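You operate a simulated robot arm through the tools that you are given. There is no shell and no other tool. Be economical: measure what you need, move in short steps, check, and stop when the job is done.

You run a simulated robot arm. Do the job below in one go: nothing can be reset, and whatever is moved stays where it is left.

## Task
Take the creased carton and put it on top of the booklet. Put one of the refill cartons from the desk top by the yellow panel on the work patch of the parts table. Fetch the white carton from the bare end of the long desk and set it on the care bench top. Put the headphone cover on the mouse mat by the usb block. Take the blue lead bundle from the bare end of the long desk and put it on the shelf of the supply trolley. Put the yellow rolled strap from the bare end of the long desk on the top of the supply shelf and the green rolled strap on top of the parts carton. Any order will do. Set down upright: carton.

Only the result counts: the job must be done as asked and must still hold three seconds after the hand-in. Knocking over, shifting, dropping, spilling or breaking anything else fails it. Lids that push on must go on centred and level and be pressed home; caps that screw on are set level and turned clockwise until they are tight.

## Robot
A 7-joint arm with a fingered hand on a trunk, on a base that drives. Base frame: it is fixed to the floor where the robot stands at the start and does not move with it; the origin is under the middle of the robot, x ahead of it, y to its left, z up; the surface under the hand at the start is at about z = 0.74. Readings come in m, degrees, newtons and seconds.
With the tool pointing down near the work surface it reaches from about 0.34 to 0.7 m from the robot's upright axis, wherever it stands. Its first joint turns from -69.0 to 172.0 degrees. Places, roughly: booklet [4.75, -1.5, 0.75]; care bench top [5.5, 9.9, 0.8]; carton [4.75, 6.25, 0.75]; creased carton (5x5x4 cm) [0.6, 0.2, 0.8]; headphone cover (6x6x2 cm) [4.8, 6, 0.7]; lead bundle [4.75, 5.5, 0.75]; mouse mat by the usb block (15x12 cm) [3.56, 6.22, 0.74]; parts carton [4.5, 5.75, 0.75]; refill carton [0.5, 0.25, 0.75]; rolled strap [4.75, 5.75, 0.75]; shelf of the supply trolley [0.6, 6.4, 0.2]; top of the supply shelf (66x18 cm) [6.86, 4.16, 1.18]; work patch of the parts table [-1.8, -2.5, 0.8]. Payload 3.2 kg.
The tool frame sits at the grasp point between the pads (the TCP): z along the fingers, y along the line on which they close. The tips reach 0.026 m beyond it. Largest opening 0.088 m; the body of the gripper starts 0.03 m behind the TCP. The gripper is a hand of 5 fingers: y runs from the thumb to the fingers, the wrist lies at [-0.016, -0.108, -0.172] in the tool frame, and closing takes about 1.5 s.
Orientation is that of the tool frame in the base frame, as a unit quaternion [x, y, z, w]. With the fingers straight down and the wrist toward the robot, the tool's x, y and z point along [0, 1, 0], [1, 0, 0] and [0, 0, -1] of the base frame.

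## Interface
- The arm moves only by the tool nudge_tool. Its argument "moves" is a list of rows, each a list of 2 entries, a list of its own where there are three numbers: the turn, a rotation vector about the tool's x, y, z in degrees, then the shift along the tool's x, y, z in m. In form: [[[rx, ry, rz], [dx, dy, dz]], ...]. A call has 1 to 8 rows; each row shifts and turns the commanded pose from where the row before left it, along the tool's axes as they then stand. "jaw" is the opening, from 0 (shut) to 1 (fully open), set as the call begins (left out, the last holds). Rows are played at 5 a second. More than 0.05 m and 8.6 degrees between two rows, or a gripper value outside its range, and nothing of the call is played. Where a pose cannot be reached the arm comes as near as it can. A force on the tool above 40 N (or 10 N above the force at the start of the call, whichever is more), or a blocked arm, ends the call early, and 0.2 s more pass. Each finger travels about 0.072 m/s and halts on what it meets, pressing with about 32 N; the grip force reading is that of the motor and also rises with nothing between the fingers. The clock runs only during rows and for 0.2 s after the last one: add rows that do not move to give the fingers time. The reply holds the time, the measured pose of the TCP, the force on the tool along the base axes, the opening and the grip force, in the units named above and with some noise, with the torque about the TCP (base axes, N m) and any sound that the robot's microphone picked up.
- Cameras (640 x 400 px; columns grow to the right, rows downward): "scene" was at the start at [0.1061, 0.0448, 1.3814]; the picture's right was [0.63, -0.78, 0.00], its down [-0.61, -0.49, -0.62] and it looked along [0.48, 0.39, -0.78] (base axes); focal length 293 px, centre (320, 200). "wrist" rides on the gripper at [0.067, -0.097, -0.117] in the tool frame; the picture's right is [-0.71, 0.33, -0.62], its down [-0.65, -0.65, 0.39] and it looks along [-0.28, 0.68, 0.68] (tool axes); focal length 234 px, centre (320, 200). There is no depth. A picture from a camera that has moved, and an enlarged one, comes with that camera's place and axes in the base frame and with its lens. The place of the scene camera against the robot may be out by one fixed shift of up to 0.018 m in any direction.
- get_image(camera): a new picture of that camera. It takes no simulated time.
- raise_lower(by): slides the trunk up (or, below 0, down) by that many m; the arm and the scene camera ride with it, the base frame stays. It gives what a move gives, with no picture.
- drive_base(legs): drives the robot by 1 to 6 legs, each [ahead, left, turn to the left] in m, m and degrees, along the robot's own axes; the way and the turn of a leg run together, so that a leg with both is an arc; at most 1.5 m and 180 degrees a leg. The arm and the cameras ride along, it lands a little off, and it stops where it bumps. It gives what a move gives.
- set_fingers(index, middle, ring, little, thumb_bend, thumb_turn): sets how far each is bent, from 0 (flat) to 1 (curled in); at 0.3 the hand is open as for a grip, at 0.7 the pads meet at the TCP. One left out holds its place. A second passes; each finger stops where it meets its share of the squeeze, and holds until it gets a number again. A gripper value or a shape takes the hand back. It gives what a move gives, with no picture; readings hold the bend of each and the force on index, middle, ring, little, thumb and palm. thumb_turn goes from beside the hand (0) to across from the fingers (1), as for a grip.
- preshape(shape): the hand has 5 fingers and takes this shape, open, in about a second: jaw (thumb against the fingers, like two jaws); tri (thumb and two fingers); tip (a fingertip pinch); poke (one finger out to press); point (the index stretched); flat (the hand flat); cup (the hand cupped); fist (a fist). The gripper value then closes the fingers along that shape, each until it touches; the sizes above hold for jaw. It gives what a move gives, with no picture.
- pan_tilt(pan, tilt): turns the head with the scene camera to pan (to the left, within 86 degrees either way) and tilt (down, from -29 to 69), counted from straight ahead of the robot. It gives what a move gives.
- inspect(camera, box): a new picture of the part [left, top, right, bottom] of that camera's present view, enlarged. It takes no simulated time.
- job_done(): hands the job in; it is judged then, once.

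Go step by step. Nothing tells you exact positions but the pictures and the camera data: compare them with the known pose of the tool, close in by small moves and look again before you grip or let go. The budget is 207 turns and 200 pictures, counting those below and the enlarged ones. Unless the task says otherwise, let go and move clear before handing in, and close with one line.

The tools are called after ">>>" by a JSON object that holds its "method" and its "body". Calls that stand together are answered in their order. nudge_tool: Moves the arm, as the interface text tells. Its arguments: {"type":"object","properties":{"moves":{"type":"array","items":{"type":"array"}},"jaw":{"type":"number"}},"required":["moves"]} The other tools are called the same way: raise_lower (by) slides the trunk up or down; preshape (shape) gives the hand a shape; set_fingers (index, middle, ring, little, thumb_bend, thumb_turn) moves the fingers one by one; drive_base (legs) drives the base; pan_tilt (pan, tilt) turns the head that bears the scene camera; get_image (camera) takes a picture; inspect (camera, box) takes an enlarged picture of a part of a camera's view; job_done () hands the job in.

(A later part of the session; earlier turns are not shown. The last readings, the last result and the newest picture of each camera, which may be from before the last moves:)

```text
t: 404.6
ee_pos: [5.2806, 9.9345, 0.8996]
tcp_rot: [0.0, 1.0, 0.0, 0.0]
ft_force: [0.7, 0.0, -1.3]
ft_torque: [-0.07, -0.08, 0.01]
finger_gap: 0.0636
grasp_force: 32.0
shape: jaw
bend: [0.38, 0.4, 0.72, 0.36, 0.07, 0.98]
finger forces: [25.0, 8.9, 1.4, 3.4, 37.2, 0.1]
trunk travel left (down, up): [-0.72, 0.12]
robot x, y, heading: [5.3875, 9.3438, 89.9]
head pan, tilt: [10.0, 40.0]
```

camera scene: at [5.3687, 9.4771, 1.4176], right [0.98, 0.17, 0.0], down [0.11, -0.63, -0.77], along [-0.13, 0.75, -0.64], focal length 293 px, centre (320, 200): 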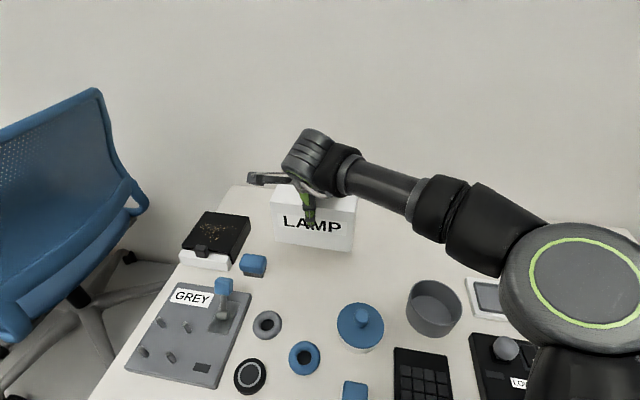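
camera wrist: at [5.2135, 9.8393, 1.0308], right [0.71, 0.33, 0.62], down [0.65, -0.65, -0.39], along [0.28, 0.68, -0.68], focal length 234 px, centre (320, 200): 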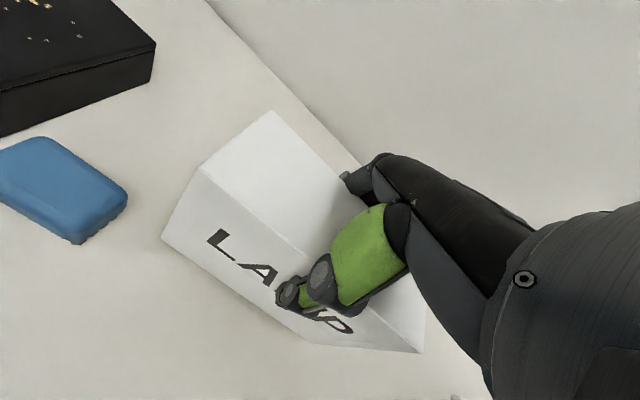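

>>> {"method": "nudge_tool", "body": {"moves": [[[0, 0, 0], [0, 0, 0.002]], [[0, 0, 0], [0, 0, 0]]]}}

>>> {"method": "nudge_tool", "body": {"moves": [[[0, 0, 0], [0, 0, 0]], [[0, 0, 0], [0, 0, 0]], [[0, 0, 0], [0, 0, 0]], [[0, 0, 0], [0, 0, 0]], [[0, 0, 0], [0, 0, 0]], [[0, 0, 0], [0, 0, 0]]], "jaw": 1}}

>>> {"method": "nudge_tool", "body": {"moves": [[[0, 0, 0], [0, 0, -0.015]], [[0, 0, 0], [0, 0, -0.03]], [[0, 0, 0], [0, 0, -0.045]], [[0, 0, 0], [0, 0, -0.045]]]}}

>>> {"method": "get_image", "body": {"camera": "wrist"}}

>>> {"method": "get_image", "body": {"camera": "scene"}}

```text
t: 405.2
ee_pos: [5.2788, 9.9352, 0.8998]
tcp_rot: [0.0, 1.0, 0.001, -0.002]
ft_force: [-0.6, 1.6, 6.2]
ft_torque: [-0.23, -0.08, 0.04]
finger_gap: 0.0635
grasp_force: 32.0
shape: jaw
bend: [0.38, 0.4, 0.72, 0.36, 0.07, 0.98]
finger forces: [26.1, 8.9, 1.4, 4.0, 37.3, 0.0]
trunk travel left (down, up): [-0.72, 0.12]
robot x, y, heading: [5.3871, 9.348, 90.3]
head pan, tilt: [10.0, 40.0]
```

```text
t: 406.6
ee_pos: [5.2804, 9.9353, 0.8976]
tcp_rot: [-0.001, 1.0, 0.0, 0.001]
ft_force: [0.0, 2.4, 1.9]
ft_torque: [0.03, 0.05, 0.01]
finger_gap: 0.0877
grasp_force: 0.1
shape: jaw
bend: [0.3, 0.3, 0.3, 0.3, 0.3, 0.97]
finger forces: [2.3, 0.0, 0.6, 0.1, 0.6, 0.1]
trunk travel left (down, up): [-0.72, 0.12]
robot x, y, heading: [5.388, 9.3448, 90.1]
head pan, tilt: [10.0, 40.0]
```

```text
t: 407.6
ee_pos: [5.2799, 9.9322, 1.032]
tcp_rot: [0.001, 1.0, 0.0, 0.0]
ft_force: [0.0, 0.0, -0.5]
ft_torque: [0.02, 0.01, -0.01]
finger_gap: 0.0882
grasp_force: 0.1
shape: jaw
bend: [0.3, 0.3, 0.3, 0.3, 0.3, 0.97]
finger forces: [0.0, 0.0, 0.0, 0.0, 0.1, 0.0]
trunk travel left (down, up): [-0.72, 0.12]
robot x, y, heading: [5.3848, 9.3445, 90.1]
head pan, tilt: [10.0, 40.0]
```

```text
88 pictures are left
camera wrist: at [5.2143, 9.8363, 1.1493], right [0.71, 0.33, 0.62], down [0.65, -0.65, -0.39], along [0.28, 0.68, -0.68], focal length 234 px, centre (320, 200)
```

wrist: 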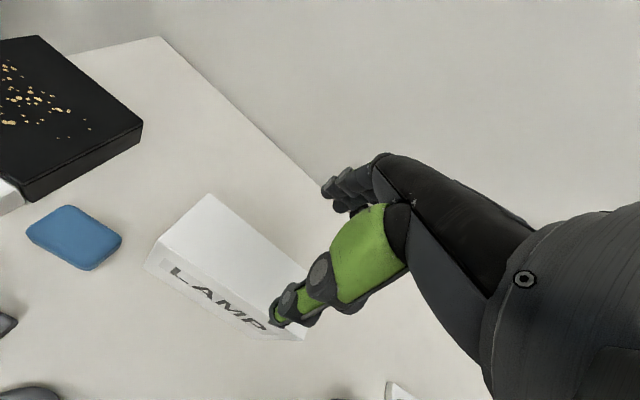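

```text
87 pictures are left
camera scene: at [5.3693, 9.4761, 1.4177], right [0.98, 0.17, 0.0], down [0.11, -0.63, -0.77], along [-0.13, 0.75, -0.64], focal length 293 px, centre (320, 200)
```

scene: 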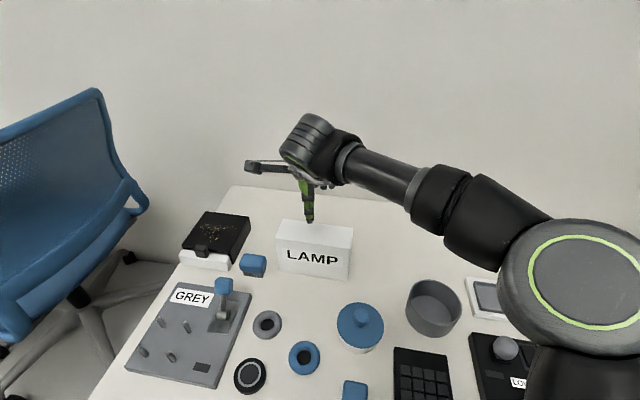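

LAMP stands upright on the care bench. Next the headphone cover at about (4.80, 5.99): retract and drive back.

>>> {"method": "nudge_tool", "body": {"moves": [[[0, 0, 0], [0, -0.048, 0]], [[0, 0, 0], [0, -0.048, 0]], [[0, 0, 0], [0, -0.048, 0]], [[0, 0, 0], [0, -0.048, 0]], [[0, 0, 0], [0, -0.048, 0]], [[0, 0, 0], [0, -0.04, 0]]]}}

>>> {"method": "drive_base", "body": {"legs": [[-0.5, 0, 0], [0, -0.25, 0], [0, 0, 90], [0, 1.4, 0]]}}

```text
t: 409.0
ee_pos: [5.2768, 9.6572, 1.0332]
tcp_rot: [0.001, 1.0, 0.001, -0.001]
ft_force: [-0.7, 0.2, 0.9]
ft_torque: [0.01, -0.04, 0.0]
finger_gap: 0.0879
grasp_force: 0.0
shape: jaw
bend: [0.3, 0.3, 0.3, 0.3, 0.3, 0.97]
finger forces: [0.1, 0.1, 0.0, 0.0, 0.1, 0.0]
trunk travel left (down, up): [-0.72, 0.12]
robot x, y, heading: [5.3861, 9.3484, 90.1]
head pan, tilt: [10.0, 40.0]
```

```text
t: 423.9
ee_pos: [5.36, 7.2923, 1.0324]
tcp_rot: [0.719, -0.695, 0.0, 0.0]
ft_force: [1.0, -0.1, -0.3]
ft_torque: [0.0, 0.02, -0.01]
finger_gap: 0.088
grasp_force: 0.1
shape: jaw
bend: [0.3, 0.3, 0.3, 0.3, 0.3, 0.97]
finger forces: [0.0, 0.1, 0.1, 0.1, 0.0, 0.1]
trunk travel left (down, up): [-0.72, 0.12]
robot x, y, heading: [5.668, 7.4116, -177.9]
head pan, tilt: [10.0, 40.0]
```

>>> {"method": "drive_base", "body": {"legs": [[0, 1.33, -2.1], [0.38, 0, 0]]}}

>>> {"method": "get_image", "body": {"camera": "wrist"}}

>>> {"method": "get_image", "body": {"camera": "scene"}}

```text
t: 432.4
ee_pos: [5.0103, 5.9872, 1.0326]
tcp_rot: [0.709, -0.705, 0.0, 0.0]
ft_force: [0.2, 0.3, -0.2]
ft_torque: [-0.03, 0.0, 0.02]
finger_gap: 0.0879
grasp_force: 0.0
shape: jaw
bend: [0.3, 0.3, 0.3, 0.3, 0.3, 0.97]
finger forces: [0.0, 0.0, 0.0, 0.1, 0.0, 0.1]
trunk travel left (down, up): [-0.72, 0.12]
robot x, y, heading: [5.3258, 6.0986, -179.7]
head pan, tilt: [10.0, 40.0]
```

```text
86 pictures are left
camera wrist: at [5.1097, 5.9234, 1.1494], right [-0.34, 0.71, 0.62], down [0.65, 0.65, -0.39], along [-0.68, 0.28, -0.68], focal length 234 px, centre (320, 200)
```

wrist: 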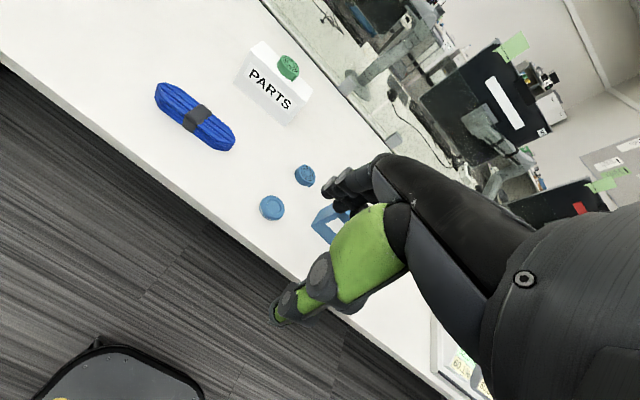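

```text
85 pictures are left
camera scene: at [5.1879, 6.0815, 1.4176], right [-0.18, 0.98, 0.0], down [0.63, 0.12, -0.77], along [-0.75, -0.14, -0.64], focal length 293 px, centre (320, 200)
```

scene: 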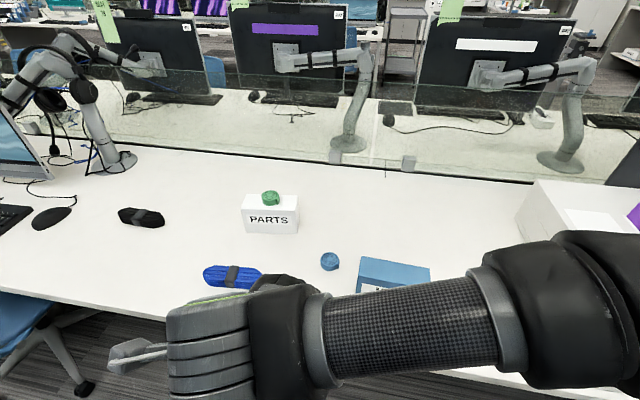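

Cover is near (4.83, 5.997), clear of INK and the blue strap. I move over it.

>>> {"method": "nudge_tool", "body": {"moves": [[[0, 0, 0], [-0.003, 0.045, 0]], [[0, 0, 0], [-0.003, 0.045, 0]], [[0, 0, 0], [-0.003, 0.045, 0]], [[0, 0, 0], [0, 0.045, 0]], [[0, 0, 0], [0, 0, 0.045]], [[0, 0, 0], [0, 0, 0.045]], [[0, 0, 0], [0, 0, 0.045]], [[0, 0, 0], [0, 0, 0.03]]]}}

>>> {"method": "get_image", "body": {"camera": "wrist"}}

```text
t: 434.2
ee_pos: [4.8326, 5.9977, 0.8664]
tcp_rot: [0.709, -0.705, 0.001, 0.0]
ft_force: [0.1, 0.2, 0.2]
ft_torque: [0.01, 0.02, 0.02]
finger_gap: 0.0878
grasp_force: 0.1
shape: jaw
bend: [0.3, 0.3, 0.3, 0.3, 0.3, 0.97]
finger forces: [0.0, 0.0, 0.0, 0.0, 0.0, 0.1]
trunk travel left (down, up): [-0.72, 0.12]
robot x, y, heading: [5.3269, 6.0975, -179.8]
head pan, tilt: [10.0, 40.0]
```

```text
84 pictures are left
camera wrist: at [4.9303, 5.9328, 0.9833], right [-0.34, 0.71, 0.62], down [0.65, 0.65, -0.39], along [-0.68, 0.28, -0.68], focal length 234 px, centre (320, 200)
```

wrist: 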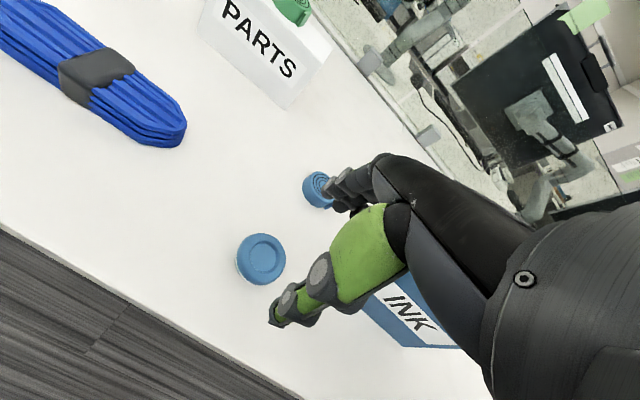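

Centred. Descend and close.

>>> {"method": "nudge_tool", "body": {"moves": [[[0, 0, 0], [0, 0.004, 0.04]], [[0, 0, 0], [0, 0, 0.035]], [[0, 0, 0], [0, 0, 0.017]], [[0, 0, 0], [0, 0, 0.006]], [[0, 0, 0], [0, 0, 0]]]}}

>>> {"method": "get_image", "body": {"camera": "wrist"}}

```text
t: 435.4
ee_pos: [4.8266, 5.9967, 0.7696]
tcp_rot: [0.709, -0.705, 0.0, 0.0]
ft_force: [-0.4, 0.1, 0.4]
ft_torque: [0.0, -0.01, 0.02]
finger_gap: 0.0877
grasp_force: 0.0
shape: jaw
bend: [0.3, 0.3, 0.3, 0.3, 0.3, 0.97]
finger forces: [0.0, 0.0, 0.1, 0.0, 0.0, 0.0]
trunk travel left (down, up): [-0.72, 0.12]
robot x, y, heading: [5.3244, 6.1012, -179.7]
head pan, tilt: [10.0, 40.0]
```

```text
83 pictures are left
camera wrist: at [4.9245, 5.932, 0.888], right [-0.34, 0.71, 0.62], down [0.65, 0.65, -0.39], along [-0.68, 0.28, -0.68], focal length 234 px, centre (320, 200)
```

wrist: 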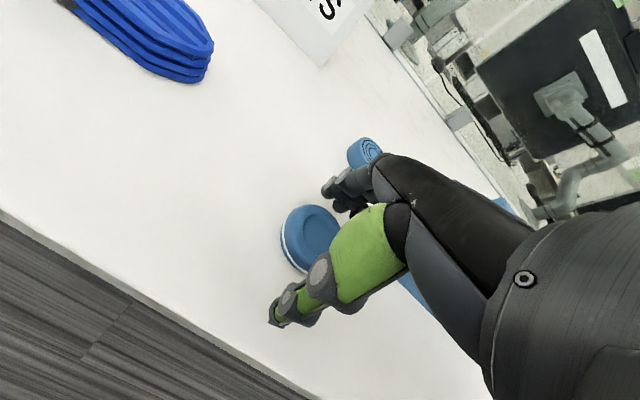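

>>> {"method": "nudge_tool", "body": {"moves": [[[0, 0, 0], [0, 0, 0]], [[0, 0, 0], [0, 0, 0]], [[0, 0, 0], [0, 0, 0]], [[0, 0, 0], [0, 0, 0]], [[0, 0, 0], [0, 0, 0]], [[0, 0, 0], [0, 0, 0]], [[0, 0, 0], [0, 0, 0]], [[0, 0, 0], [0, 0, 0]]], "jaw": 0}}

>>> {"method": "nudge_tool", "body": {"moves": [[[0, 0, 0], [0, 0, -0.02]], [[0, 0, 0], [0, 0, -0.04]], [[0, 0, 0], [0, 0, -0.045]], [[0, 0, 0], [0, 0, -0.045]]]}}

>>> {"method": "get_image", "body": {"camera": "wrist"}}

```text
t: 437.2
ee_pos: [4.8263, 5.9975, 0.7706]
tcp_rot: [0.709, -0.705, 0.0, 0.0]
ft_force: [0.2, 0.6, 0.4]
ft_torque: [0.01, -0.02, -0.01]
finger_gap: 0.0478
grasp_force: 32.6
shape: jaw
bend: [0.48, 0.4, 0.73, 0.53, 0.34, 1.0]
finger forces: [15.9, 10.6, 0.1, 0.1, 27.5, 0.0]
trunk travel left (down, up): [-0.72, 0.12]
robot x, y, heading: [5.323, 6.0989, -179.7]
head pan, tilt: [10.0, 40.0]
```

```text
t: 438.2
ee_pos: [4.8263, 5.9951, 0.9189]
tcp_rot: [0.709, -0.705, 0.0, 0.001]
ft_force: [-0.1, 0.0, 0.3]
ft_torque: [-0.01, -0.01, -0.02]
finger_gap: 0.0477
grasp_force: 32.0
shape: jaw
bend: [0.48, 0.4, 0.73, 0.53, 0.34, 1.0]
finger forces: [15.8, 10.7, 0.2, 0.1, 27.3, 0.0]
trunk travel left (down, up): [-0.72, 0.12]
robot x, y, heading: [5.3255, 6.0955, -179.4]
head pan, tilt: [10.0, 40.0]
```

```text
82 pictures are left
camera wrist: at [4.9244, 5.9293, 1.0363], right [-0.34, 0.71, 0.62], down [0.65, 0.65, -0.39], along [-0.68, 0.28, -0.68], focal length 234 px, centre (320, 200)
```

wrist: 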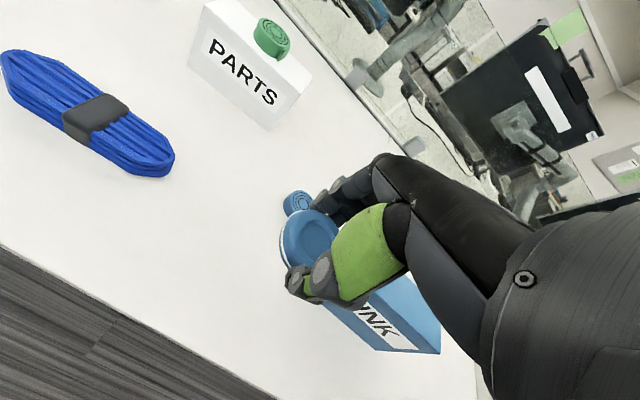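

Cover held. I go around the row end to the middle aisle.

>>> {"method": "nudge_tool", "body": {"moves": [[[0, 0, 0], [0, -0.045, -0.02]], [[0, 0, 0], [0, -0.045, -0.02]], [[0, 0, 0], [0, -0.045, 0]], [[0, 0, 0], [0, -0.045, 0]]]}}

>>> {"method": "drive_base", "body": {"legs": [[-0.37, 0, -0.6], [0, -1.4, 0], [0, -1.4, 0]]}}

```text
t: 439.2
ee_pos: [5.0068, 5.9973, 0.9609]
tcp_rot: [0.708, -0.706, -0.001, 0.0]
ft_force: [0.5, 0.6, -0.8]
ft_torque: [0.02, 0.01, 0.03]
finger_gap: 0.0476
grasp_force: 32.3
shape: jaw
bend: [0.48, 0.4, 0.73, 0.53, 0.34, 1.0]
finger forces: [15.9, 10.8, 0.1, 0.0, 27.4, 0.1]
trunk travel left (down, up): [-0.72, 0.12]
robot x, y, heading: [5.3263, 6.0991, -179.9]
head pan, tilt: [10.0, 40.0]
```

```text
t: 454.5
ee_pos: [5.3621, 8.7307, 0.9601]
tcp_rot: [0.719, -0.695, 0.001, 0.0]
ft_force: [-0.3, -0.4, -0.2]
ft_torque: [0.01, 0.0, -0.03]
finger_gap: 0.0476
grasp_force: 32.4
shape: jaw
bend: [0.48, 0.4, 0.73, 0.53, 0.34, 1.0]
finger forces: [15.8, 10.8, 0.0, 0.0, 27.4, 0.1]
trunk travel left (down, up): [-0.72, 0.12]
robot x, y, heading: [5.68, 8.8435, -178.1]
head pan, tilt: [10.0, 40.0]
```

>>> {"method": "drive_base", "body": {"legs": [[1.4, -0.1, -1.9], [1.5, 0, 0]]}}

```text
t: 468.6
ee_pos: [2.4559, 8.8004, 0.9606]
tcp_rot: [0.714, -0.7, 0.001, 0.0]
ft_force: [-0.4, -0.6, -0.6]
ft_torque: [0.03, 0.0, -0.01]
finger_gap: 0.0476
grasp_force: 31.9
shape: jaw
bend: [0.48, 0.4, 0.73, 0.53, 0.34, 1.0]
finger forces: [15.8, 10.8, 0.1, 0.0, 27.4, 0.1]
trunk travel left (down, up): [-0.72, 0.12]
robot x, y, heading: [2.7731, 8.9054, -178.9]
head pan, tilt: [10.0, 40.0]
```

>>> {"method": "drive_base", "body": {"legs": [[0.1, 1.3, -1.1], [0, 1.25, 0], [0, 0, -179]]}}

>>> {"method": "pan_tilt", "body": {"pan": 15, "tilt": 35}}

>>> {"method": "get_image", "body": {"camera": "scene"}}

```text
t: 488.2
ee_pos: [2.9176, 6.4744, 0.959]
tcp_rot: [0.708, 0.706, 0.0, -0.001]
ft_force: [-0.6, 0.6, -0.2]
ft_torque: [0.04, 0.0, 0.01]
finger_gap: 0.0473
grasp_force: 31.8
shape: jaw
bend: [0.48, 0.4, 0.73, 0.53, 0.34, 1.0]
finger forces: [15.7, 10.6, 0.1, 0.0, 27.1, 0.0]
trunk travel left (down, up): [-0.72, 0.12]
robot x, y, heading: [2.601, 6.3766, -0.1]
head pan, tilt: [10.0, 40.0]
```

```text
t: 488.9
ee_pos: [2.9179, 6.4736, 0.9591]
tcp_rot: [0.709, 0.706, -0.001, 0.0]
ft_force: [0.1, -0.3, -1.7]
ft_torque: [-0.04, -0.03, -0.02]
finger_gap: 0.0468
grasp_force: 32.1
shape: jaw
bend: [0.48, 0.4, 0.73, 0.53, 0.34, 1.0]
finger forces: [15.8, 10.6, 0.1, 0.0, 27.2, 0.0]
trunk travel left (down, up): [-0.72, 0.12]
robot x, y, heading: [2.5987, 6.3717, -0.2]
head pan, tilt: [15.0, 35.0]
```

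```text
81 pictures are left
camera scene: at [2.7297, 6.3936, 1.4251], right [0.26, -0.97, 0.0], down [-0.55, -0.15, -0.82], along [0.79, 0.21, -0.57], focal length 293 px, centre (320, 200)
```

scene: 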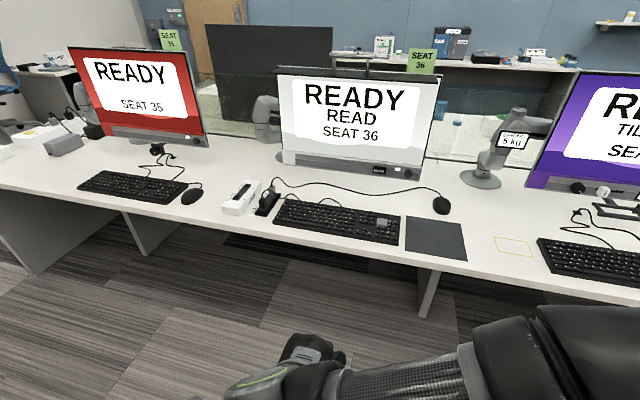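

The dark mat is at (3.56, 6.21). I drive up in front of it.

>>> {"method": "drive_base", "body": {"legs": [[0.44, -0.26, 0.2]]}}

>>> {"method": "nudge_tool", "body": {"moves": [[[0, 0, 0], [0, 0.045, 0]], [[0, 0, 0], [0, 0.045, 0]], [[0, 0, 0], [0, 0, 0]]]}}

>>> {"method": "get_image", "body": {"camera": "wrist"}}

>>> {"method": "get_image", "body": {"camera": "scene"}}

```text
t: 491.8
ee_pos: [3.3504, 6.2127, 0.96]
tcp_rot: [0.71, 0.704, 0.0, 0.0]
ft_force: [0.1, -0.7, 0.1]
ft_torque: [-0.05, 0.02, 0.02]
finger_gap: 0.0473
grasp_force: 32.6
shape: jaw
bend: [0.48, 0.4, 0.73, 0.53, 0.34, 1.0]
finger forces: [15.7, 10.6, 0.1, 0.1, 27.1, 0.0]
trunk travel left (down, up): [-0.72, 0.12]
robot x, y, heading: [3.0314, 6.1133, -0.5]
head pan, tilt: [15.0, 35.0]
```

```text
t: 492.6
ee_pos: [3.441, 6.2143, 0.9577]
tcp_rot: [0.709, 0.705, 0.0, 0.0]
ft_force: [0.1, 0.6, -0.2]
ft_torque: [-0.01, 0.01, 0.0]
finger_gap: 0.0471
grasp_force: 31.8
shape: jaw
bend: [0.48, 0.4, 0.73, 0.53, 0.34, 1.0]
finger forces: [15.8, 10.7, 0.0, 0.0, 27.2, 0.1]
trunk travel left (down, up): [-0.72, 0.12]
robot x, y, heading: [3.0261, 6.1162, -0.5]
head pan, tilt: [15.0, 35.0]
```

```text
80 pictures are left
camera wrist: at [3.344, 6.2817, 1.0744], right [0.33, -0.71, 0.62], down [-0.66, -0.64, -0.39], along [0.68, -0.28, -0.68], focal length 234 px, centre (320, 200)
```

wrist: 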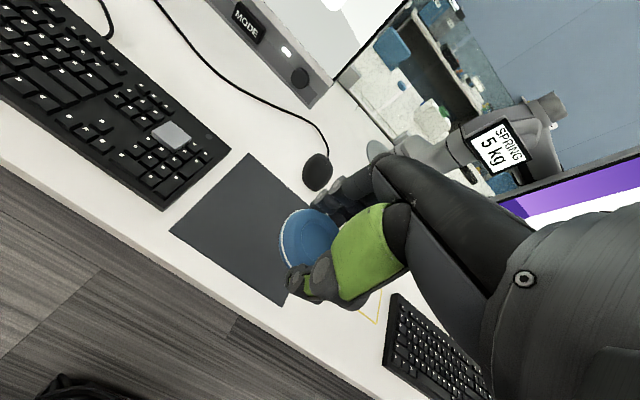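

```text
79 pictures are left
camera scene: at [3.161, 6.1342, 1.4253], right [0.25, -0.97, 0.0], down [-0.55, -0.14, -0.82], along [0.79, 0.21, -0.57], focal length 293 px, centre (320, 200)
```

scene: 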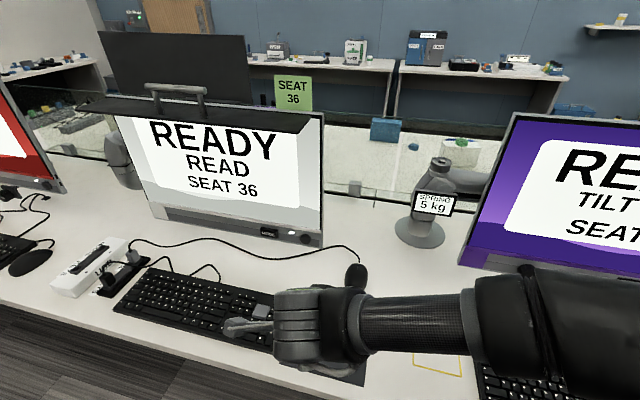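

Mat centre is (3.553, 6.216). I move the cover over it and lower.

>>> {"method": "nudge_tool", "body": {"moves": [[[0, 0, 0], [0.001, 0.04, 0]], [[0, 0, 0], [0.001, 0.04, 0]], [[0, 0, 0], [0.001, 0.034, 0]], [[0, 0, 0], [0, 0, 0.045]], [[0, 0, 0], [0, 0, 0.045]], [[0, 0, 0], [0, 0, 0.04]], [[0, 0, 0], [0, 0, 0]]]}}

>>> {"method": "get_image", "body": {"camera": "wrist"}}

```text
t: 494.2
ee_pos: [3.5551, 6.2149, 0.8277]
tcp_rot: [0.709, 0.705, 0.0, 0.0]
ft_force: [0.8, 0.2, -0.2]
ft_torque: [0.02, -0.02, 0.0]
finger_gap: 0.047
grasp_force: 32.4
shape: jaw
bend: [0.48, 0.4, 0.73, 0.53, 0.34, 1.0]
finger forces: [15.8, 10.7, 0.2, 0.1, 27.1, 0.0]
trunk travel left (down, up): [-0.72, 0.12]
robot x, y, heading: [3.0265, 6.1149, -0.4]
head pan, tilt: [15.0, 35.0]
```

```text
78 pictures are left
camera wrist: at [3.4592, 6.2823, 0.9451], right [0.33, -0.71, 0.62], down [-0.66, -0.64, -0.39], along [0.68, -0.28, -0.68], focal length 234 px, centre (320, 200)
```

wrist: 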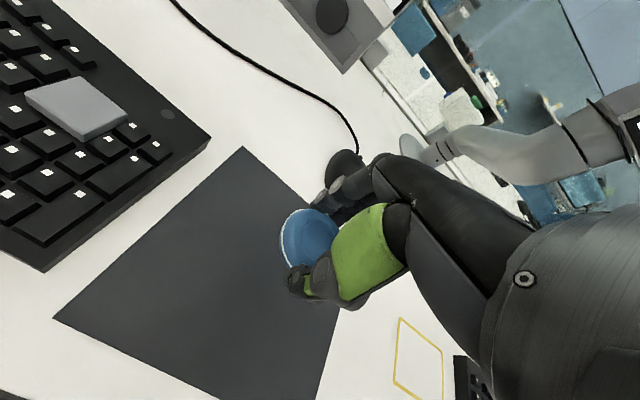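

>>> {"method": "nudge_tool", "body": {"moves": [[[0, 0, 0], [0, 0, 0.03]], [[0, 0, 0], [0, 0, 0.014]], [[0, 0, 0], [0, 0, 0.006]], [[0, 0, 0], [0, 0, 0.003]], [[0, 0, 0], [0, 0, 0]]]}}

```text
t: 495.4
ee_pos: [3.5538, 6.2146, 0.7769]
tcp_rot: [0.71, 0.704, 0.0, 0.0]
ft_force: [0.1, -0.4, -0.4]
ft_torque: [0.0, -0.01, 0.02]
finger_gap: 0.0471
grasp_force: 31.6
shape: jaw
bend: [0.48, 0.4, 0.73, 0.53, 0.34, 1.0]
finger forces: [15.8, 10.7, 0.2, 0.1, 27.1, 0.1]
trunk travel left (down, up): [-0.72, 0.12]
robot x, y, heading: [3.0302, 6.1135, -0.3]
head pan, tilt: [15.0, 35.0]
```

>>> {"method": "nudge_tool", "body": {"moves": [[[0, 0, 0], [0, 0, 0.002]], [[0, 0, 0], [0, 0, 0.002]], [[0, 0, 0], [0, 0, 0.002]], [[0, 0, 0], [0, 0, 0]]]}}

```text
t: 496.4
ee_pos: [3.5542, 6.2146, 0.7716]
tcp_rot: [0.71, 0.704, 0.001, 0.0]
ft_force: [2.7, 0.9, 8.7]
ft_torque: [-0.02, -0.09, 0.01]
finger_gap: 0.0479
grasp_force: 32.0
shape: jaw
bend: [0.48, 0.4, 0.73, 0.53, 0.34, 1.0]
finger forces: [17.8, 11.3, 0.4, 0.0, 27.8, 0.0]
trunk travel left (down, up): [-0.72, 0.12]
robot x, y, heading: [3.0309, 6.1132, -0.1]
head pan, tilt: [15.0, 35.0]
```

Contact. Release and lift.

>>> {"method": "set_fingers", "body": {"index": 0.4, "middle": 0.33, "ring": 0.5, "little": 0.42, "thumb_bend": 0.26}}

>>> {"method": "nudge_tool", "body": {"moves": [[[0, 0, 0], [0, 0, -0.01]], [[0, 0, 0], [0, 0, -0.03]], [[0, 0, 0], [0, 0, -0.045]], [[0, 0, 0], [0, 0, -0.045]], [[0, 0, 0], [0, 0, -0.045]]]}}

>>> {"method": "get_image", "body": {"camera": "wrist"}}

```text
t: 497.4
ee_pos: [3.5538, 6.2152, 0.7704]
tcp_rot: [0.709, 0.705, 0.001, 0.001]
ft_force: [-0.4, 0.0, 0.8]
ft_torque: [0.01, 0.03, -0.02]
finger_gap: 0.0802
grasp_force: 0.0
shape: fingers
bend: [0.4, 0.33, 0.5, 0.42, 0.26, 1.0]
finger forces: [0.0, 0.0, 0.0, 0.0, 0.0, 0.0]
trunk travel left (down, up): [-0.72, 0.12]
robot x, y, heading: [3.0285, 6.1101, -0.4]
head pan, tilt: [15.0, 35.0]
```

```text
t: 498.6
ee_pos: [3.5533, 6.2145, 0.9479]
tcp_rot: [0.709, 0.706, -0.001, 0.0]
ft_force: [0.6, 0.1, 0.6]
ft_torque: [-0.05, -0.02, -0.03]
finger_gap: 0.0799
grasp_force: 0.1
shape: fingers
bend: [0.4, 0.33, 0.5, 0.42, 0.26, 1.0]
finger forces: [0.1, 0.0, 0.0, 0.0, 0.0, 0.0]
trunk travel left (down, up): [-0.72, 0.12]
robot x, y, heading: [3.0285, 6.1129, -0.5]
head pan, tilt: [15.0, 35.0]
```

```text
77 pictures are left
camera wrist: at [3.4558, 6.2825, 1.0647], right [0.33, -0.71, 0.62], down [-0.66, -0.65, -0.39], along [0.68, -0.28, -0.68], focal length 234 px, centre (320, 200)
```

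wrist: 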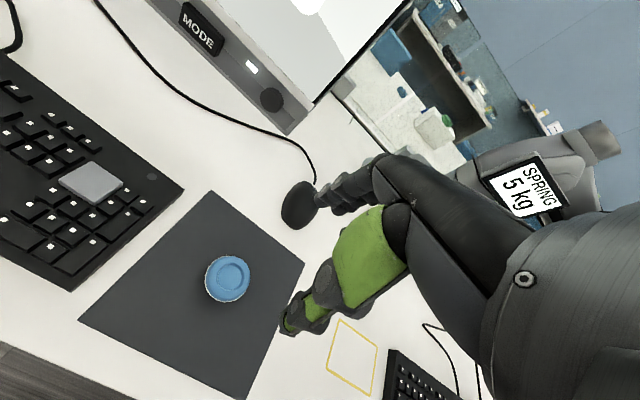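

The cover is centred on the mat. Last item: the blue bundle. First I retract, back off, turn round and look at the supply trolley on the way.

>>> {"method": "nudge_tool", "body": {"moves": [[[0, 0, 0], [0, -0.048, 0]], [[0, 0, 0], [0, -0.048, 0]], [[0, 0, 0], [0, -0.048, 0]], [[0, 0, 0], [0, -0.048, 0]], [[0, 0, 0], [0, -0.04, 0]]], "jaw": 1}}

>>> {"method": "drive_base", "body": {"legs": [[-0.45, 0.2, 0.5], [0, 0, 180]]}}

>>> {"method": "pan_tilt", "body": {"pan": 0, "tilt": 25}}

>>> {"method": "get_image", "body": {"camera": "scene"}}

```text
t: 499.8
ee_pos: [3.3215, 6.2141, 0.949]
tcp_rot: [0.71, 0.704, 0.0, 0.001]
ft_force: [-0.2, 0.6, -0.1]
ft_torque: [0.01, 0.01, 0.02]
finger_gap: 0.088
grasp_force: 0.0
shape: jaw
bend: [0.3, 0.3, 0.3, 0.3, 0.3, 0.97]
finger forces: [0.1, 0.0, 0.0, 0.0, 0.0, 0.0]
trunk travel left (down, up): [-0.72, 0.12]
robot x, y, heading: [3.024, 6.1127, -0.3]
head pan, tilt: [15.0, 35.0]
```

```text
t: 510.1
ee_pos: [2.3018, 6.2042, 0.948]
tcp_rot: [0.72, -0.694, 0.0, 0.0]
ft_force: [0.9, -0.1, -0.3]
ft_torque: [0.03, -0.02, -0.02]
finger_gap: 0.0878
grasp_force: 0.1
shape: jaw
bend: [0.3, 0.3, 0.3, 0.3, 0.3, 0.97]
finger forces: [0.0, 0.0, 0.0, 0.0, 0.0, 0.1]
trunk travel left (down, up): [-0.72, 0.12]
robot x, y, heading: [2.5889, 6.321, -177.7]
head pan, tilt: [15.0, 35.0]
```

```text
t: 510.9
ee_pos: [2.3014, 6.206, 0.9485]
tcp_rot: [0.721, -0.693, -0.001, 0.001]
ft_force: [0.4, 0.1, -0.3]
ft_torque: [-0.03, -0.02, -0.05]
finger_gap: 0.0877
grasp_force: 0.1
shape: jaw
bend: [0.3, 0.3, 0.3, 0.3, 0.3, 0.97]
finger forces: [0.1, 0.1, 0.1, 0.1, 0.1, 0.0]
trunk travel left (down, up): [-0.72, 0.12]
robot x, y, heading: [2.5878, 6.3165, -178.0]
head pan, tilt: [0.0, 25.0]
```

```text
76 pictures are left
camera scene: at [2.4441, 6.3102, 1.4409], right [-0.04, 1.0, 0.0], down [0.42, 0.02, -0.91], along [-0.91, -0.04, -0.42], focal length 293 px, centre (320, 200)
```

scene: 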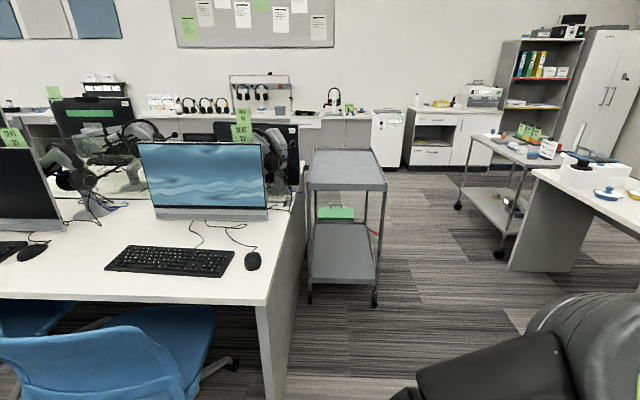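

The supply trolley (0.19–0.95, 6.18–6.61) has an open lower shelf; I'll approach it later from its long side at y ≈ 7.1. Now I go for the blue bundle.

>>> {"method": "drive_base", "body": {"legs": [[0, -1.3, -2], [0, -1.3, 0]]}}

```text
t: 523.5
ee_pos: [2.3389, 8.8024, 0.9483]
tcp_rot: [-0.696, 0.718, 0.0, 0.0]
ft_force: [0.2, -0.2, -0.5]
ft_torque: [0.03, -0.03, 0.01]
finger_gap: 0.0878
grasp_force: 0.1
shape: jaw
bend: [0.3, 0.3, 0.3, 0.3, 0.3, 0.97]
finger forces: [0.1, 0.0, 0.1, 0.1, 0.0, 0.0]
trunk travel left (down, up): [-0.72, 0.12]
robot x, y, heading: [2.6332, 8.8944, 178.2]
head pan, tilt: [0.0, 25.0]
```

>>> {"method": "drive_base", "body": {"legs": [[-1.5, 0, 1.8], [-1.45, 0, 0]]}}

```text
t: 537.8
ee_pos: [5.3034, 8.8099, 0.9483]
tcp_rot: [0.715, -0.7, 0.001, -0.001]
ft_force: [0.6, -0.3, 0.3]
ft_torque: [0.01, 0.03, 0.0]
finger_gap: 0.0877
grasp_force: 0.0
shape: jaw
bend: [0.3, 0.3, 0.3, 0.3, 0.3, 0.97]
finger forces: [0.0, 0.0, 0.0, 0.0, 0.1, 0.0]
trunk travel left (down, up): [-0.72, 0.12]
robot x, y, heading: [5.5924, 8.9191, -178.7]
head pan, tilt: [0.0, 25.0]
```

>>> {"method": "drive_base", "body": {"legs": [[0, 1.5, -1.3], [0, 1.5, 0]]}}

>>> {"method": "pan_tilt", "body": {"pan": 15, "tilt": 40}}

>>> {"method": "get_image", "body": {"camera": "scene"}}

```text
t: 552.2
ee_pos: [5.2918, 5.8219, 0.9472]
tcp_rot: [0.71, -0.704, -0.001, 0.0]
ft_force: [0.2, -0.7, 0.0]
ft_torque: [0.01, -0.02, -0.01]
finger_gap: 0.0879
grasp_force: 0.1
shape: jaw
bend: [0.3, 0.3, 0.3, 0.3, 0.3, 0.97]
finger forces: [0.0, 0.0, 0.1, 0.0, 0.0, 0.0]
trunk travel left (down, up): [-0.72, 0.12]
robot x, y, heading: [5.5804, 5.9274, -179.3]
head pan, tilt: [0.0, 25.0]
```

```text
t: 552.9
ee_pos: [5.2919, 5.8225, 0.9485]
tcp_rot: [0.711, -0.704, 0.0, 0.0]
ft_force: [0.0, 0.2, -0.5]
ft_torque: [0.02, 0.01, 0.01]
finger_gap: 0.0878
grasp_force: 0.2
shape: jaw
bend: [0.3, 0.3, 0.3, 0.3, 0.3, 0.97]
finger forces: [0.0, 0.0, 0.0, 0.0, 0.0, 0.0]
trunk travel left (down, up): [-0.72, 0.12]
robot x, y, heading: [5.5827, 5.927, -179.6]
head pan, tilt: [15.0, 40.0]
```

```text
75 pictures are left
camera scene: at [5.447, 5.9023, 1.4177], right [-0.27, 0.96, 0.0], down [0.62, 0.17, -0.77], along [-0.74, -0.21, -0.64], focal length 293 px, centre (320, 200)
```

scene: 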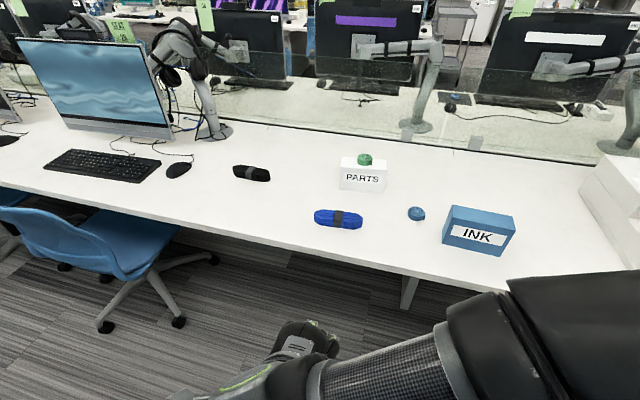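

>>> {"method": "drive_base", "body": {"legs": [[0.29, 0.05, -0.4]]}}

>>> {"method": "nudge_tool", "body": {"moves": [[[0, 0, 0], [0, 0.045, 0]], [[0, 0, 0], [0, 0.045, 0]], [[0, 0, 0], [0, 0, 0]]]}}

>>> {"method": "get_image", "body": {"camera": "wrist"}}

```text
t: 555.0
ee_pos: [5.0011, 5.7709, 0.9481]
tcp_rot: [0.708, -0.706, 0.0, 0.0]
ft_force: [-0.4, 0.1, 0.7]
ft_torque: [0.03, -0.01, -0.02]
finger_gap: 0.0879
grasp_force: 0.1
shape: jaw
bend: [0.3, 0.3, 0.3, 0.3, 0.3, 0.97]
finger forces: [0.0, 0.0, 0.0, 0.0, 0.0, 0.0]
trunk travel left (down, up): [-0.72, 0.12]
robot x, y, heading: [5.2927, 5.8755, -179.7]
head pan, tilt: [15.0, 40.0]
```

```text
t: 555.8
ee_pos: [4.9142, 5.7714, 0.9488]
tcp_rot: [0.709, -0.705, 0.0, 0.0]
ft_force: [-0.4, 0.2, 0.3]
ft_torque: [-0.01, 0.01, 0.03]
finger_gap: 0.0879
grasp_force: 0.0
shape: jaw
bend: [0.3, 0.3, 0.3, 0.3, 0.3, 0.97]
finger forces: [0.0, 0.1, 0.0, 0.1, 0.0, 0.0]
trunk travel left (down, up): [-0.72, 0.12]
robot x, y, heading: [5.2916, 5.8785, -179.9]
head pan, tilt: [15.0, 40.0]
```

```text
74 pictures are left
camera wrist: at [5.0114, 5.7068, 1.0654], right [-0.33, 0.71, 0.62], down [0.65, 0.65, -0.39], along [-0.68, 0.28, -0.68], focal length 234 px, centre (320, 200)
```

wrist: 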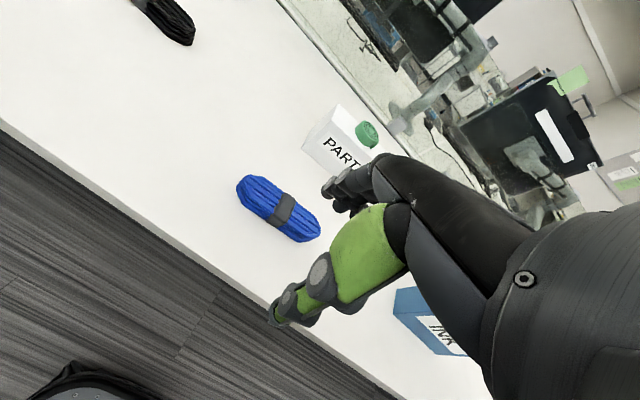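

Bundle centre (4.789, 5.776), turned about 11°. I move over it, turning the hand to match.

>>> {"method": "nudge_tool", "body": {"moves": [[[0, 0, 0], [-0.002, 0.042, 0]], [[0, 0, 0], [-0.002, 0.042, 0]], [[0, 0, 0], [-0.002, 0.041, 0]], [[0, 0, -5], [0, 0, 0.04]], [[0, 0, -5], [0, 0, 0.04]], [[0, 0, 0], [0, 0, 0]]]}}

>>> {"method": "get_image", "body": {"camera": "wrist"}}

```text
t: 557.2
ee_pos: [4.7895, 5.7735, 0.87]
tcp_rot: [0.768, -0.64, 0.0, 0.0]
ft_force: [0.3, 0.6, 0.1]
ft_torque: [-0.01, 0.04, 0.0]
finger_gap: 0.0877
grasp_force: 0.1
shape: jaw
bend: [0.3, 0.3, 0.3, 0.3, 0.3, 0.97]
finger forces: [0.0, 0.0, 0.0, 0.0, 0.1, 0.0]
trunk travel left (down, up): [-0.72, 0.12]
robot x, y, heading: [5.2931, 5.8742, -179.8]
head pan, tilt: [15.0, 40.0]
```

```text
73 pictures are left
camera wrist: at [4.8974, 5.7264, 0.9878], right [-0.45, 0.64, 0.62], down [0.53, 0.76, -0.39], along [-0.72, 0.15, -0.68], focal length 234 px, centre (320, 200)
```

wrist: 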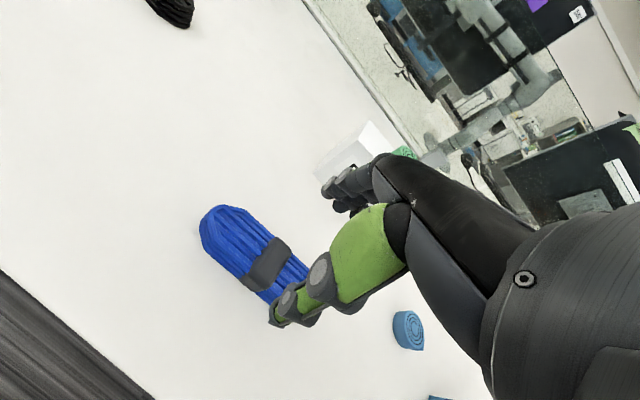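

>>> {"method": "nudge_tool", "body": {"moves": [[[0, 0, 0], [0, 0.003, 0.04]], [[0, 0, 0], [0, 0, 0.035]], [[0, 0, 0], [0, 0, 0.018]], [[0, 0, 0], [0, 0, 0.006]], [[0, 0, 0], [0, 0, 0]]]}}

>>> {"method": "get_image", "body": {"camera": "wrist"}}

```text
t: 558.4
ee_pos: [4.7846, 5.7753, 0.7691]
tcp_rot: [0.768, -0.641, -0.001, 0.0]
ft_force: [0.2, -0.1, -0.5]
ft_torque: [0.0, -0.02, 0.0]
finger_gap: 0.088
grasp_force: 0.1
shape: jaw
bend: [0.3, 0.3, 0.3, 0.3, 0.3, 0.97]
finger forces: [0.0, 0.0, 0.1, 0.0, 0.0, 0.0]
trunk travel left (down, up): [-0.72, 0.12]
robot x, y, heading: [5.2918, 5.8724, -179.4]
head pan, tilt: [15.0, 40.0]
```

```text
72 pictures are left
camera wrist: at [4.8932, 5.7278, 0.8859], right [-0.45, 0.64, 0.62], down [0.53, 0.76, -0.39], along [-0.72, 0.15, -0.68], focal length 234 px, centre (320, 200)
```

wrist: 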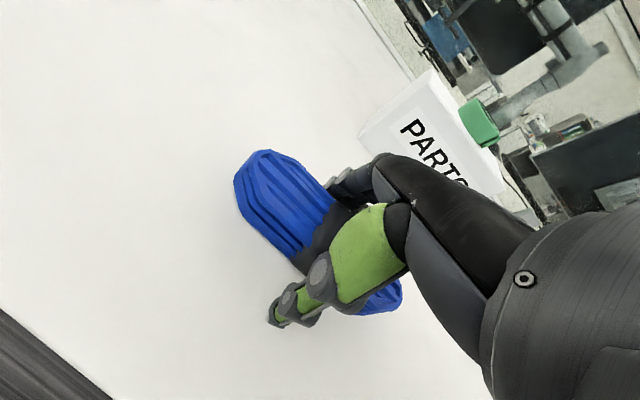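

Straddling the bundle. Close and lift.

>>> {"method": "nudge_tool", "body": {"moves": [[[0, 0, 0], [0, 0, 0]], [[0, 0, 0], [0, 0, 0]], [[0, 0, 0], [0, 0, 0]], [[0, 0, 0], [0, 0, 0]], [[0, 0, 0], [0, 0, 0]], [[0, 0, 0], [0, 0, 0]], [[0, 0, 0], [0, 0, 0]], [[0, 0, 0], [0, 0, 0]]], "jaw": 0}}

>>> {"method": "nudge_tool", "body": {"moves": [[[0, 0, 0], [0, 0, -0.02]], [[0, 0, 0], [0, 0, -0.04]], [[0, 0, 0], [0, 0, -0.045]], [[0, 0, 0], [0, 0, -0.045]], [[0, 0, 0], [0, 0, -0.03]]]}}

>>> {"method": "get_image", "body": {"camera": "wrist"}}

```text
t: 560.2
ee_pos: [4.7851, 5.7742, 0.7691]
tcp_rot: [0.768, -0.641, -0.001, 0.0]
ft_force: [-1.4, -1.9, 3.4]
ft_torque: [0.02, -0.08, -0.02]
finger_gap: 0.0471
grasp_force: 32.2
shape: jaw
bend: [0.41, 0.4, 0.73, 0.48, 0.37, 1.0]
finger forces: [19.5, 8.6, 3.1, 1.3, 30.6, 0.0]
trunk travel left (down, up): [-0.72, 0.12]
robot x, y, heading: [5.2912, 5.8749, -179.7]
head pan, tilt: [15.0, 40.0]
```

```text
t: 561.4
ee_pos: [4.7846, 5.778, 0.9501]
tcp_rot: [0.768, -0.641, 0.0, 0.0]
ft_force: [-0.6, -0.2, -2.0]
ft_torque: [-0.02, -0.01, -0.01]
finger_gap: 0.0458
grasp_force: 31.7
shape: jaw
bend: [0.42, 0.4, 0.73, 0.48, 0.37, 1.0]
finger forces: [18.0, 8.4, 3.0, 0.8, 29.8, 0.0]
trunk travel left (down, up): [-0.72, 0.12]
robot x, y, heading: [5.2926, 5.877, -179.8]
head pan, tilt: [15.0, 40.0]
```

```text
71 pictures are left
camera wrist: at [4.8941, 5.7305, 1.0665], right [-0.45, 0.64, 0.62], down [0.53, 0.76, -0.39], along [-0.72, 0.15, -0.68], focal length 234 px, centre (320, 200)
```

wrist: 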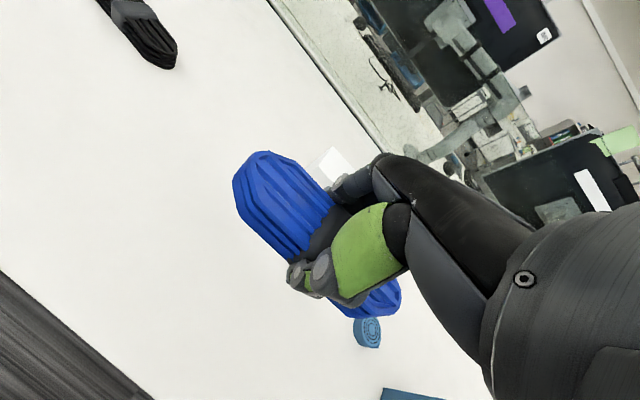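

Held. I retract, realign the hand, and travel round to the trolley.

>>> {"method": "nudge_tool", "body": {"moves": [[[0, 0, 5], [0, -0.03, -0.01]], [[0, 0, 5], [0, -0.045, 0]], [[0, 0, 0], [0, -0.048, 0]], [[0, 0, 0], [0, -0.048, 0]], [[0, 0, 0], [0, -0.03, 0]]]}}

>>> {"method": "drive_base", "body": {"legs": [[-0.35, 0, -0.2], [0, -1.5, 0], [0, -1.5, 0]]}}

```text
t: 562.6
ee_pos: [4.9847, 5.7886, 0.96]
tcp_rot: [0.708, -0.706, -0.001, 0.0]
ft_force: [-0.2, 0.2, -0.6]
ft_torque: [-0.02, 0.0, 0.01]
finger_gap: 0.0458
grasp_force: 32.1
shape: jaw
bend: [0.42, 0.4, 0.73, 0.48, 0.37, 1.0]
finger forces: [17.9, 8.5, 3.0, 0.8, 30.1, 0.0]
trunk travel left (down, up): [-0.72, 0.12]
robot x, y, heading: [5.2916, 5.8775, -179.5]
head pan, tilt: [15.0, 40.0]
```

```text
t: 579.0
ee_pos: [5.2981, 8.8308, 0.9599]
tcp_rot: [0.714, -0.7, 0.0, 0.0]
ft_force: [0.5, 0.6, -1.6]
ft_torque: [0.01, 0.02, -0.01]
finger_gap: 0.046
grasp_force: 32.0
shape: jaw
bend: [0.42, 0.4, 0.73, 0.48, 0.37, 1.0]
finger forces: [17.7, 8.5, 3.1, 0.7, 30.0, 0.0]
trunk travel left (down, up): [-0.72, 0.12]
robot x, y, heading: [5.6013, 8.9226, -179.0]
head pan, tilt: [15.0, 40.0]
```

>>> {"method": "drive_base", "body": {"legs": [[1.5, 0, -1.0], [1.45, 0, 0]]}}

```text
t: 593.1
ee_pos: [2.385, 8.9221, 0.9597]
tcp_rot: [-0.682, 0.732, 0.0, 0.0]
ft_force: [-0.3, -0.2, -2.2]
ft_torque: [-0.02, 0.0, 0.0]
finger_gap: 0.0462
grasp_force: 32.3
shape: jaw
bend: [0.42, 0.4, 0.73, 0.48, 0.37, 1.0]
finger forces: [17.7, 8.5, 3.1, 0.8, 29.9, 0.1]
trunk travel left (down, up): [-0.72, 0.12]
robot x, y, heading: [2.6976, 8.9859, 176.1]
head pan, tilt: [15.0, 40.0]
```

>>> {"method": "drive_base", "body": {"legs": [[0, 0, 3.9], [0, 1.4, 0], [0.1, 0.5, 0]]}}

>>> {"method": "pan_tilt", "body": {"pan": 0, "tilt": 25}}

>>> {"method": "get_image", "body": {"camera": "scene"}}

```text
t: 603.1
ee_pos: [2.2883, 7.007, 0.9586]
tcp_rot: [-0.701, 0.713, 0.0, 0.0]
ft_force: [0.5, -0.3, -1.4]
ft_torque: [0.0, -0.02, -0.01]
finger_gap: 0.046
grasp_force: 31.2
shape: jaw
bend: [0.42, 0.4, 0.73, 0.48, 0.37, 1.0]
finger forces: [17.6, 8.6, 3.1, 0.8, 30.0, 0.0]
trunk travel left (down, up): [-0.72, 0.12]
robot x, y, heading: [2.5961, 7.0883, 179.0]
head pan, tilt: [15.0, 40.0]
```

```text
t: 603.9
ee_pos: [2.2885, 7.0076, 0.959]
tcp_rot: [-0.701, 0.713, 0.0, -0.001]
ft_force: [0.0, 1.0, -1.6]
ft_torque: [-0.01, 0.0, 0.0]
finger_gap: 0.046
grasp_force: 31.9
shape: jaw
bend: [0.42, 0.4, 0.73, 0.48, 0.37, 1.0]
finger forces: [17.6, 8.6, 3.2, 0.9, 30.0, 0.0]
trunk travel left (down, up): [-0.72, 0.12]
robot x, y, heading: [2.5956, 7.0888, 179.1]
head pan, tilt: [0.0, 25.0]
```

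```text
70 pictures are left
camera scene: at [2.4531, 7.0886, 1.4409], right [0.01, 1.0, 0.0], down [0.42, -0.01, -0.91], along [-0.91, 0.01, -0.42], focal length 293 px, centre (320, 200)
```

scene: 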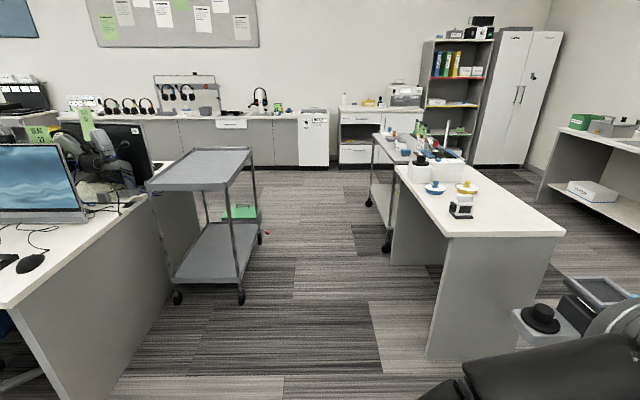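

Corridor between trolley and white table is clear. I advance to x ≈ 1.6 and turn to face -y.

>>> {"method": "drive_base", "body": {"legs": [[1.0, 0.0, 1.0], [0, 0, 90]]}}

>>> {"method": "pan_tilt", "body": {"pan": -40, "tilt": 35}}

>>> {"method": "get_image", "body": {"camera": "scene"}}

```text
t: 613.2
ee_pos: [1.6638, 6.7859, 0.9592]
tcp_rot: [0.999, 0.033, 0.0, 0.0]
ft_force: [0.2, 0.4, -1.4]
ft_torque: [0.0, -0.04, -0.01]
finger_gap: 0.0461
grasp_force: 32.0
shape: jaw
bend: [0.42, 0.4, 0.73, 0.48, 0.37, 1.0]
finger forces: [17.5, 8.6, 3.1, 0.8, 29.7, 0.1]
trunk travel left (down, up): [-0.72, 0.12]
robot x, y, heading: [1.5545, 7.0875, -86.3]
head pan, tilt: [0.0, 25.0]
```

```text
t: 614.2
ee_pos: [1.6643, 6.7867, 0.9588]
tcp_rot: [0.999, 0.032, 0.0, 0.001]
ft_force: [0.4, 0.7, -2.0]
ft_torque: [-0.01, 0.01, 0.03]
finger_gap: 0.0458
grasp_force: 31.9
shape: jaw
bend: [0.42, 0.4, 0.73, 0.48, 0.37, 1.0]
finger forces: [17.5, 8.5, 3.1, 0.8, 29.7, 0.1]
trunk travel left (down, up): [-0.72, 0.12]
robot x, y, heading: [1.5559, 7.0895, -86.1]
head pan, tilt: [-40.0, 35.0]
```

```text
69 pictures are left
camera scene: at [1.5067, 6.9645, 1.4252], right [-0.81, 0.59, 0.0], down [0.34, 0.46, -0.82], along [-0.48, -0.66, -0.57], focal length 293 px, centre (320, 200)
```

scene: 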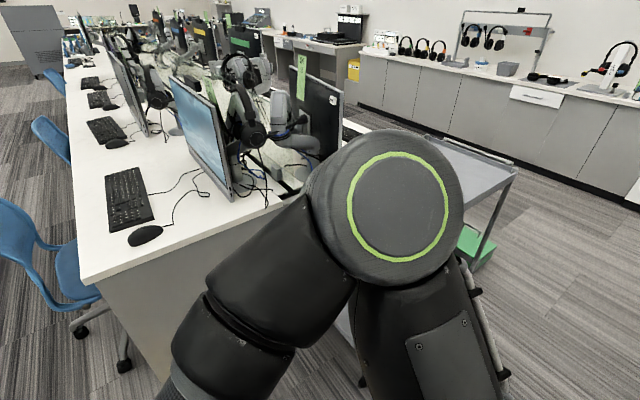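

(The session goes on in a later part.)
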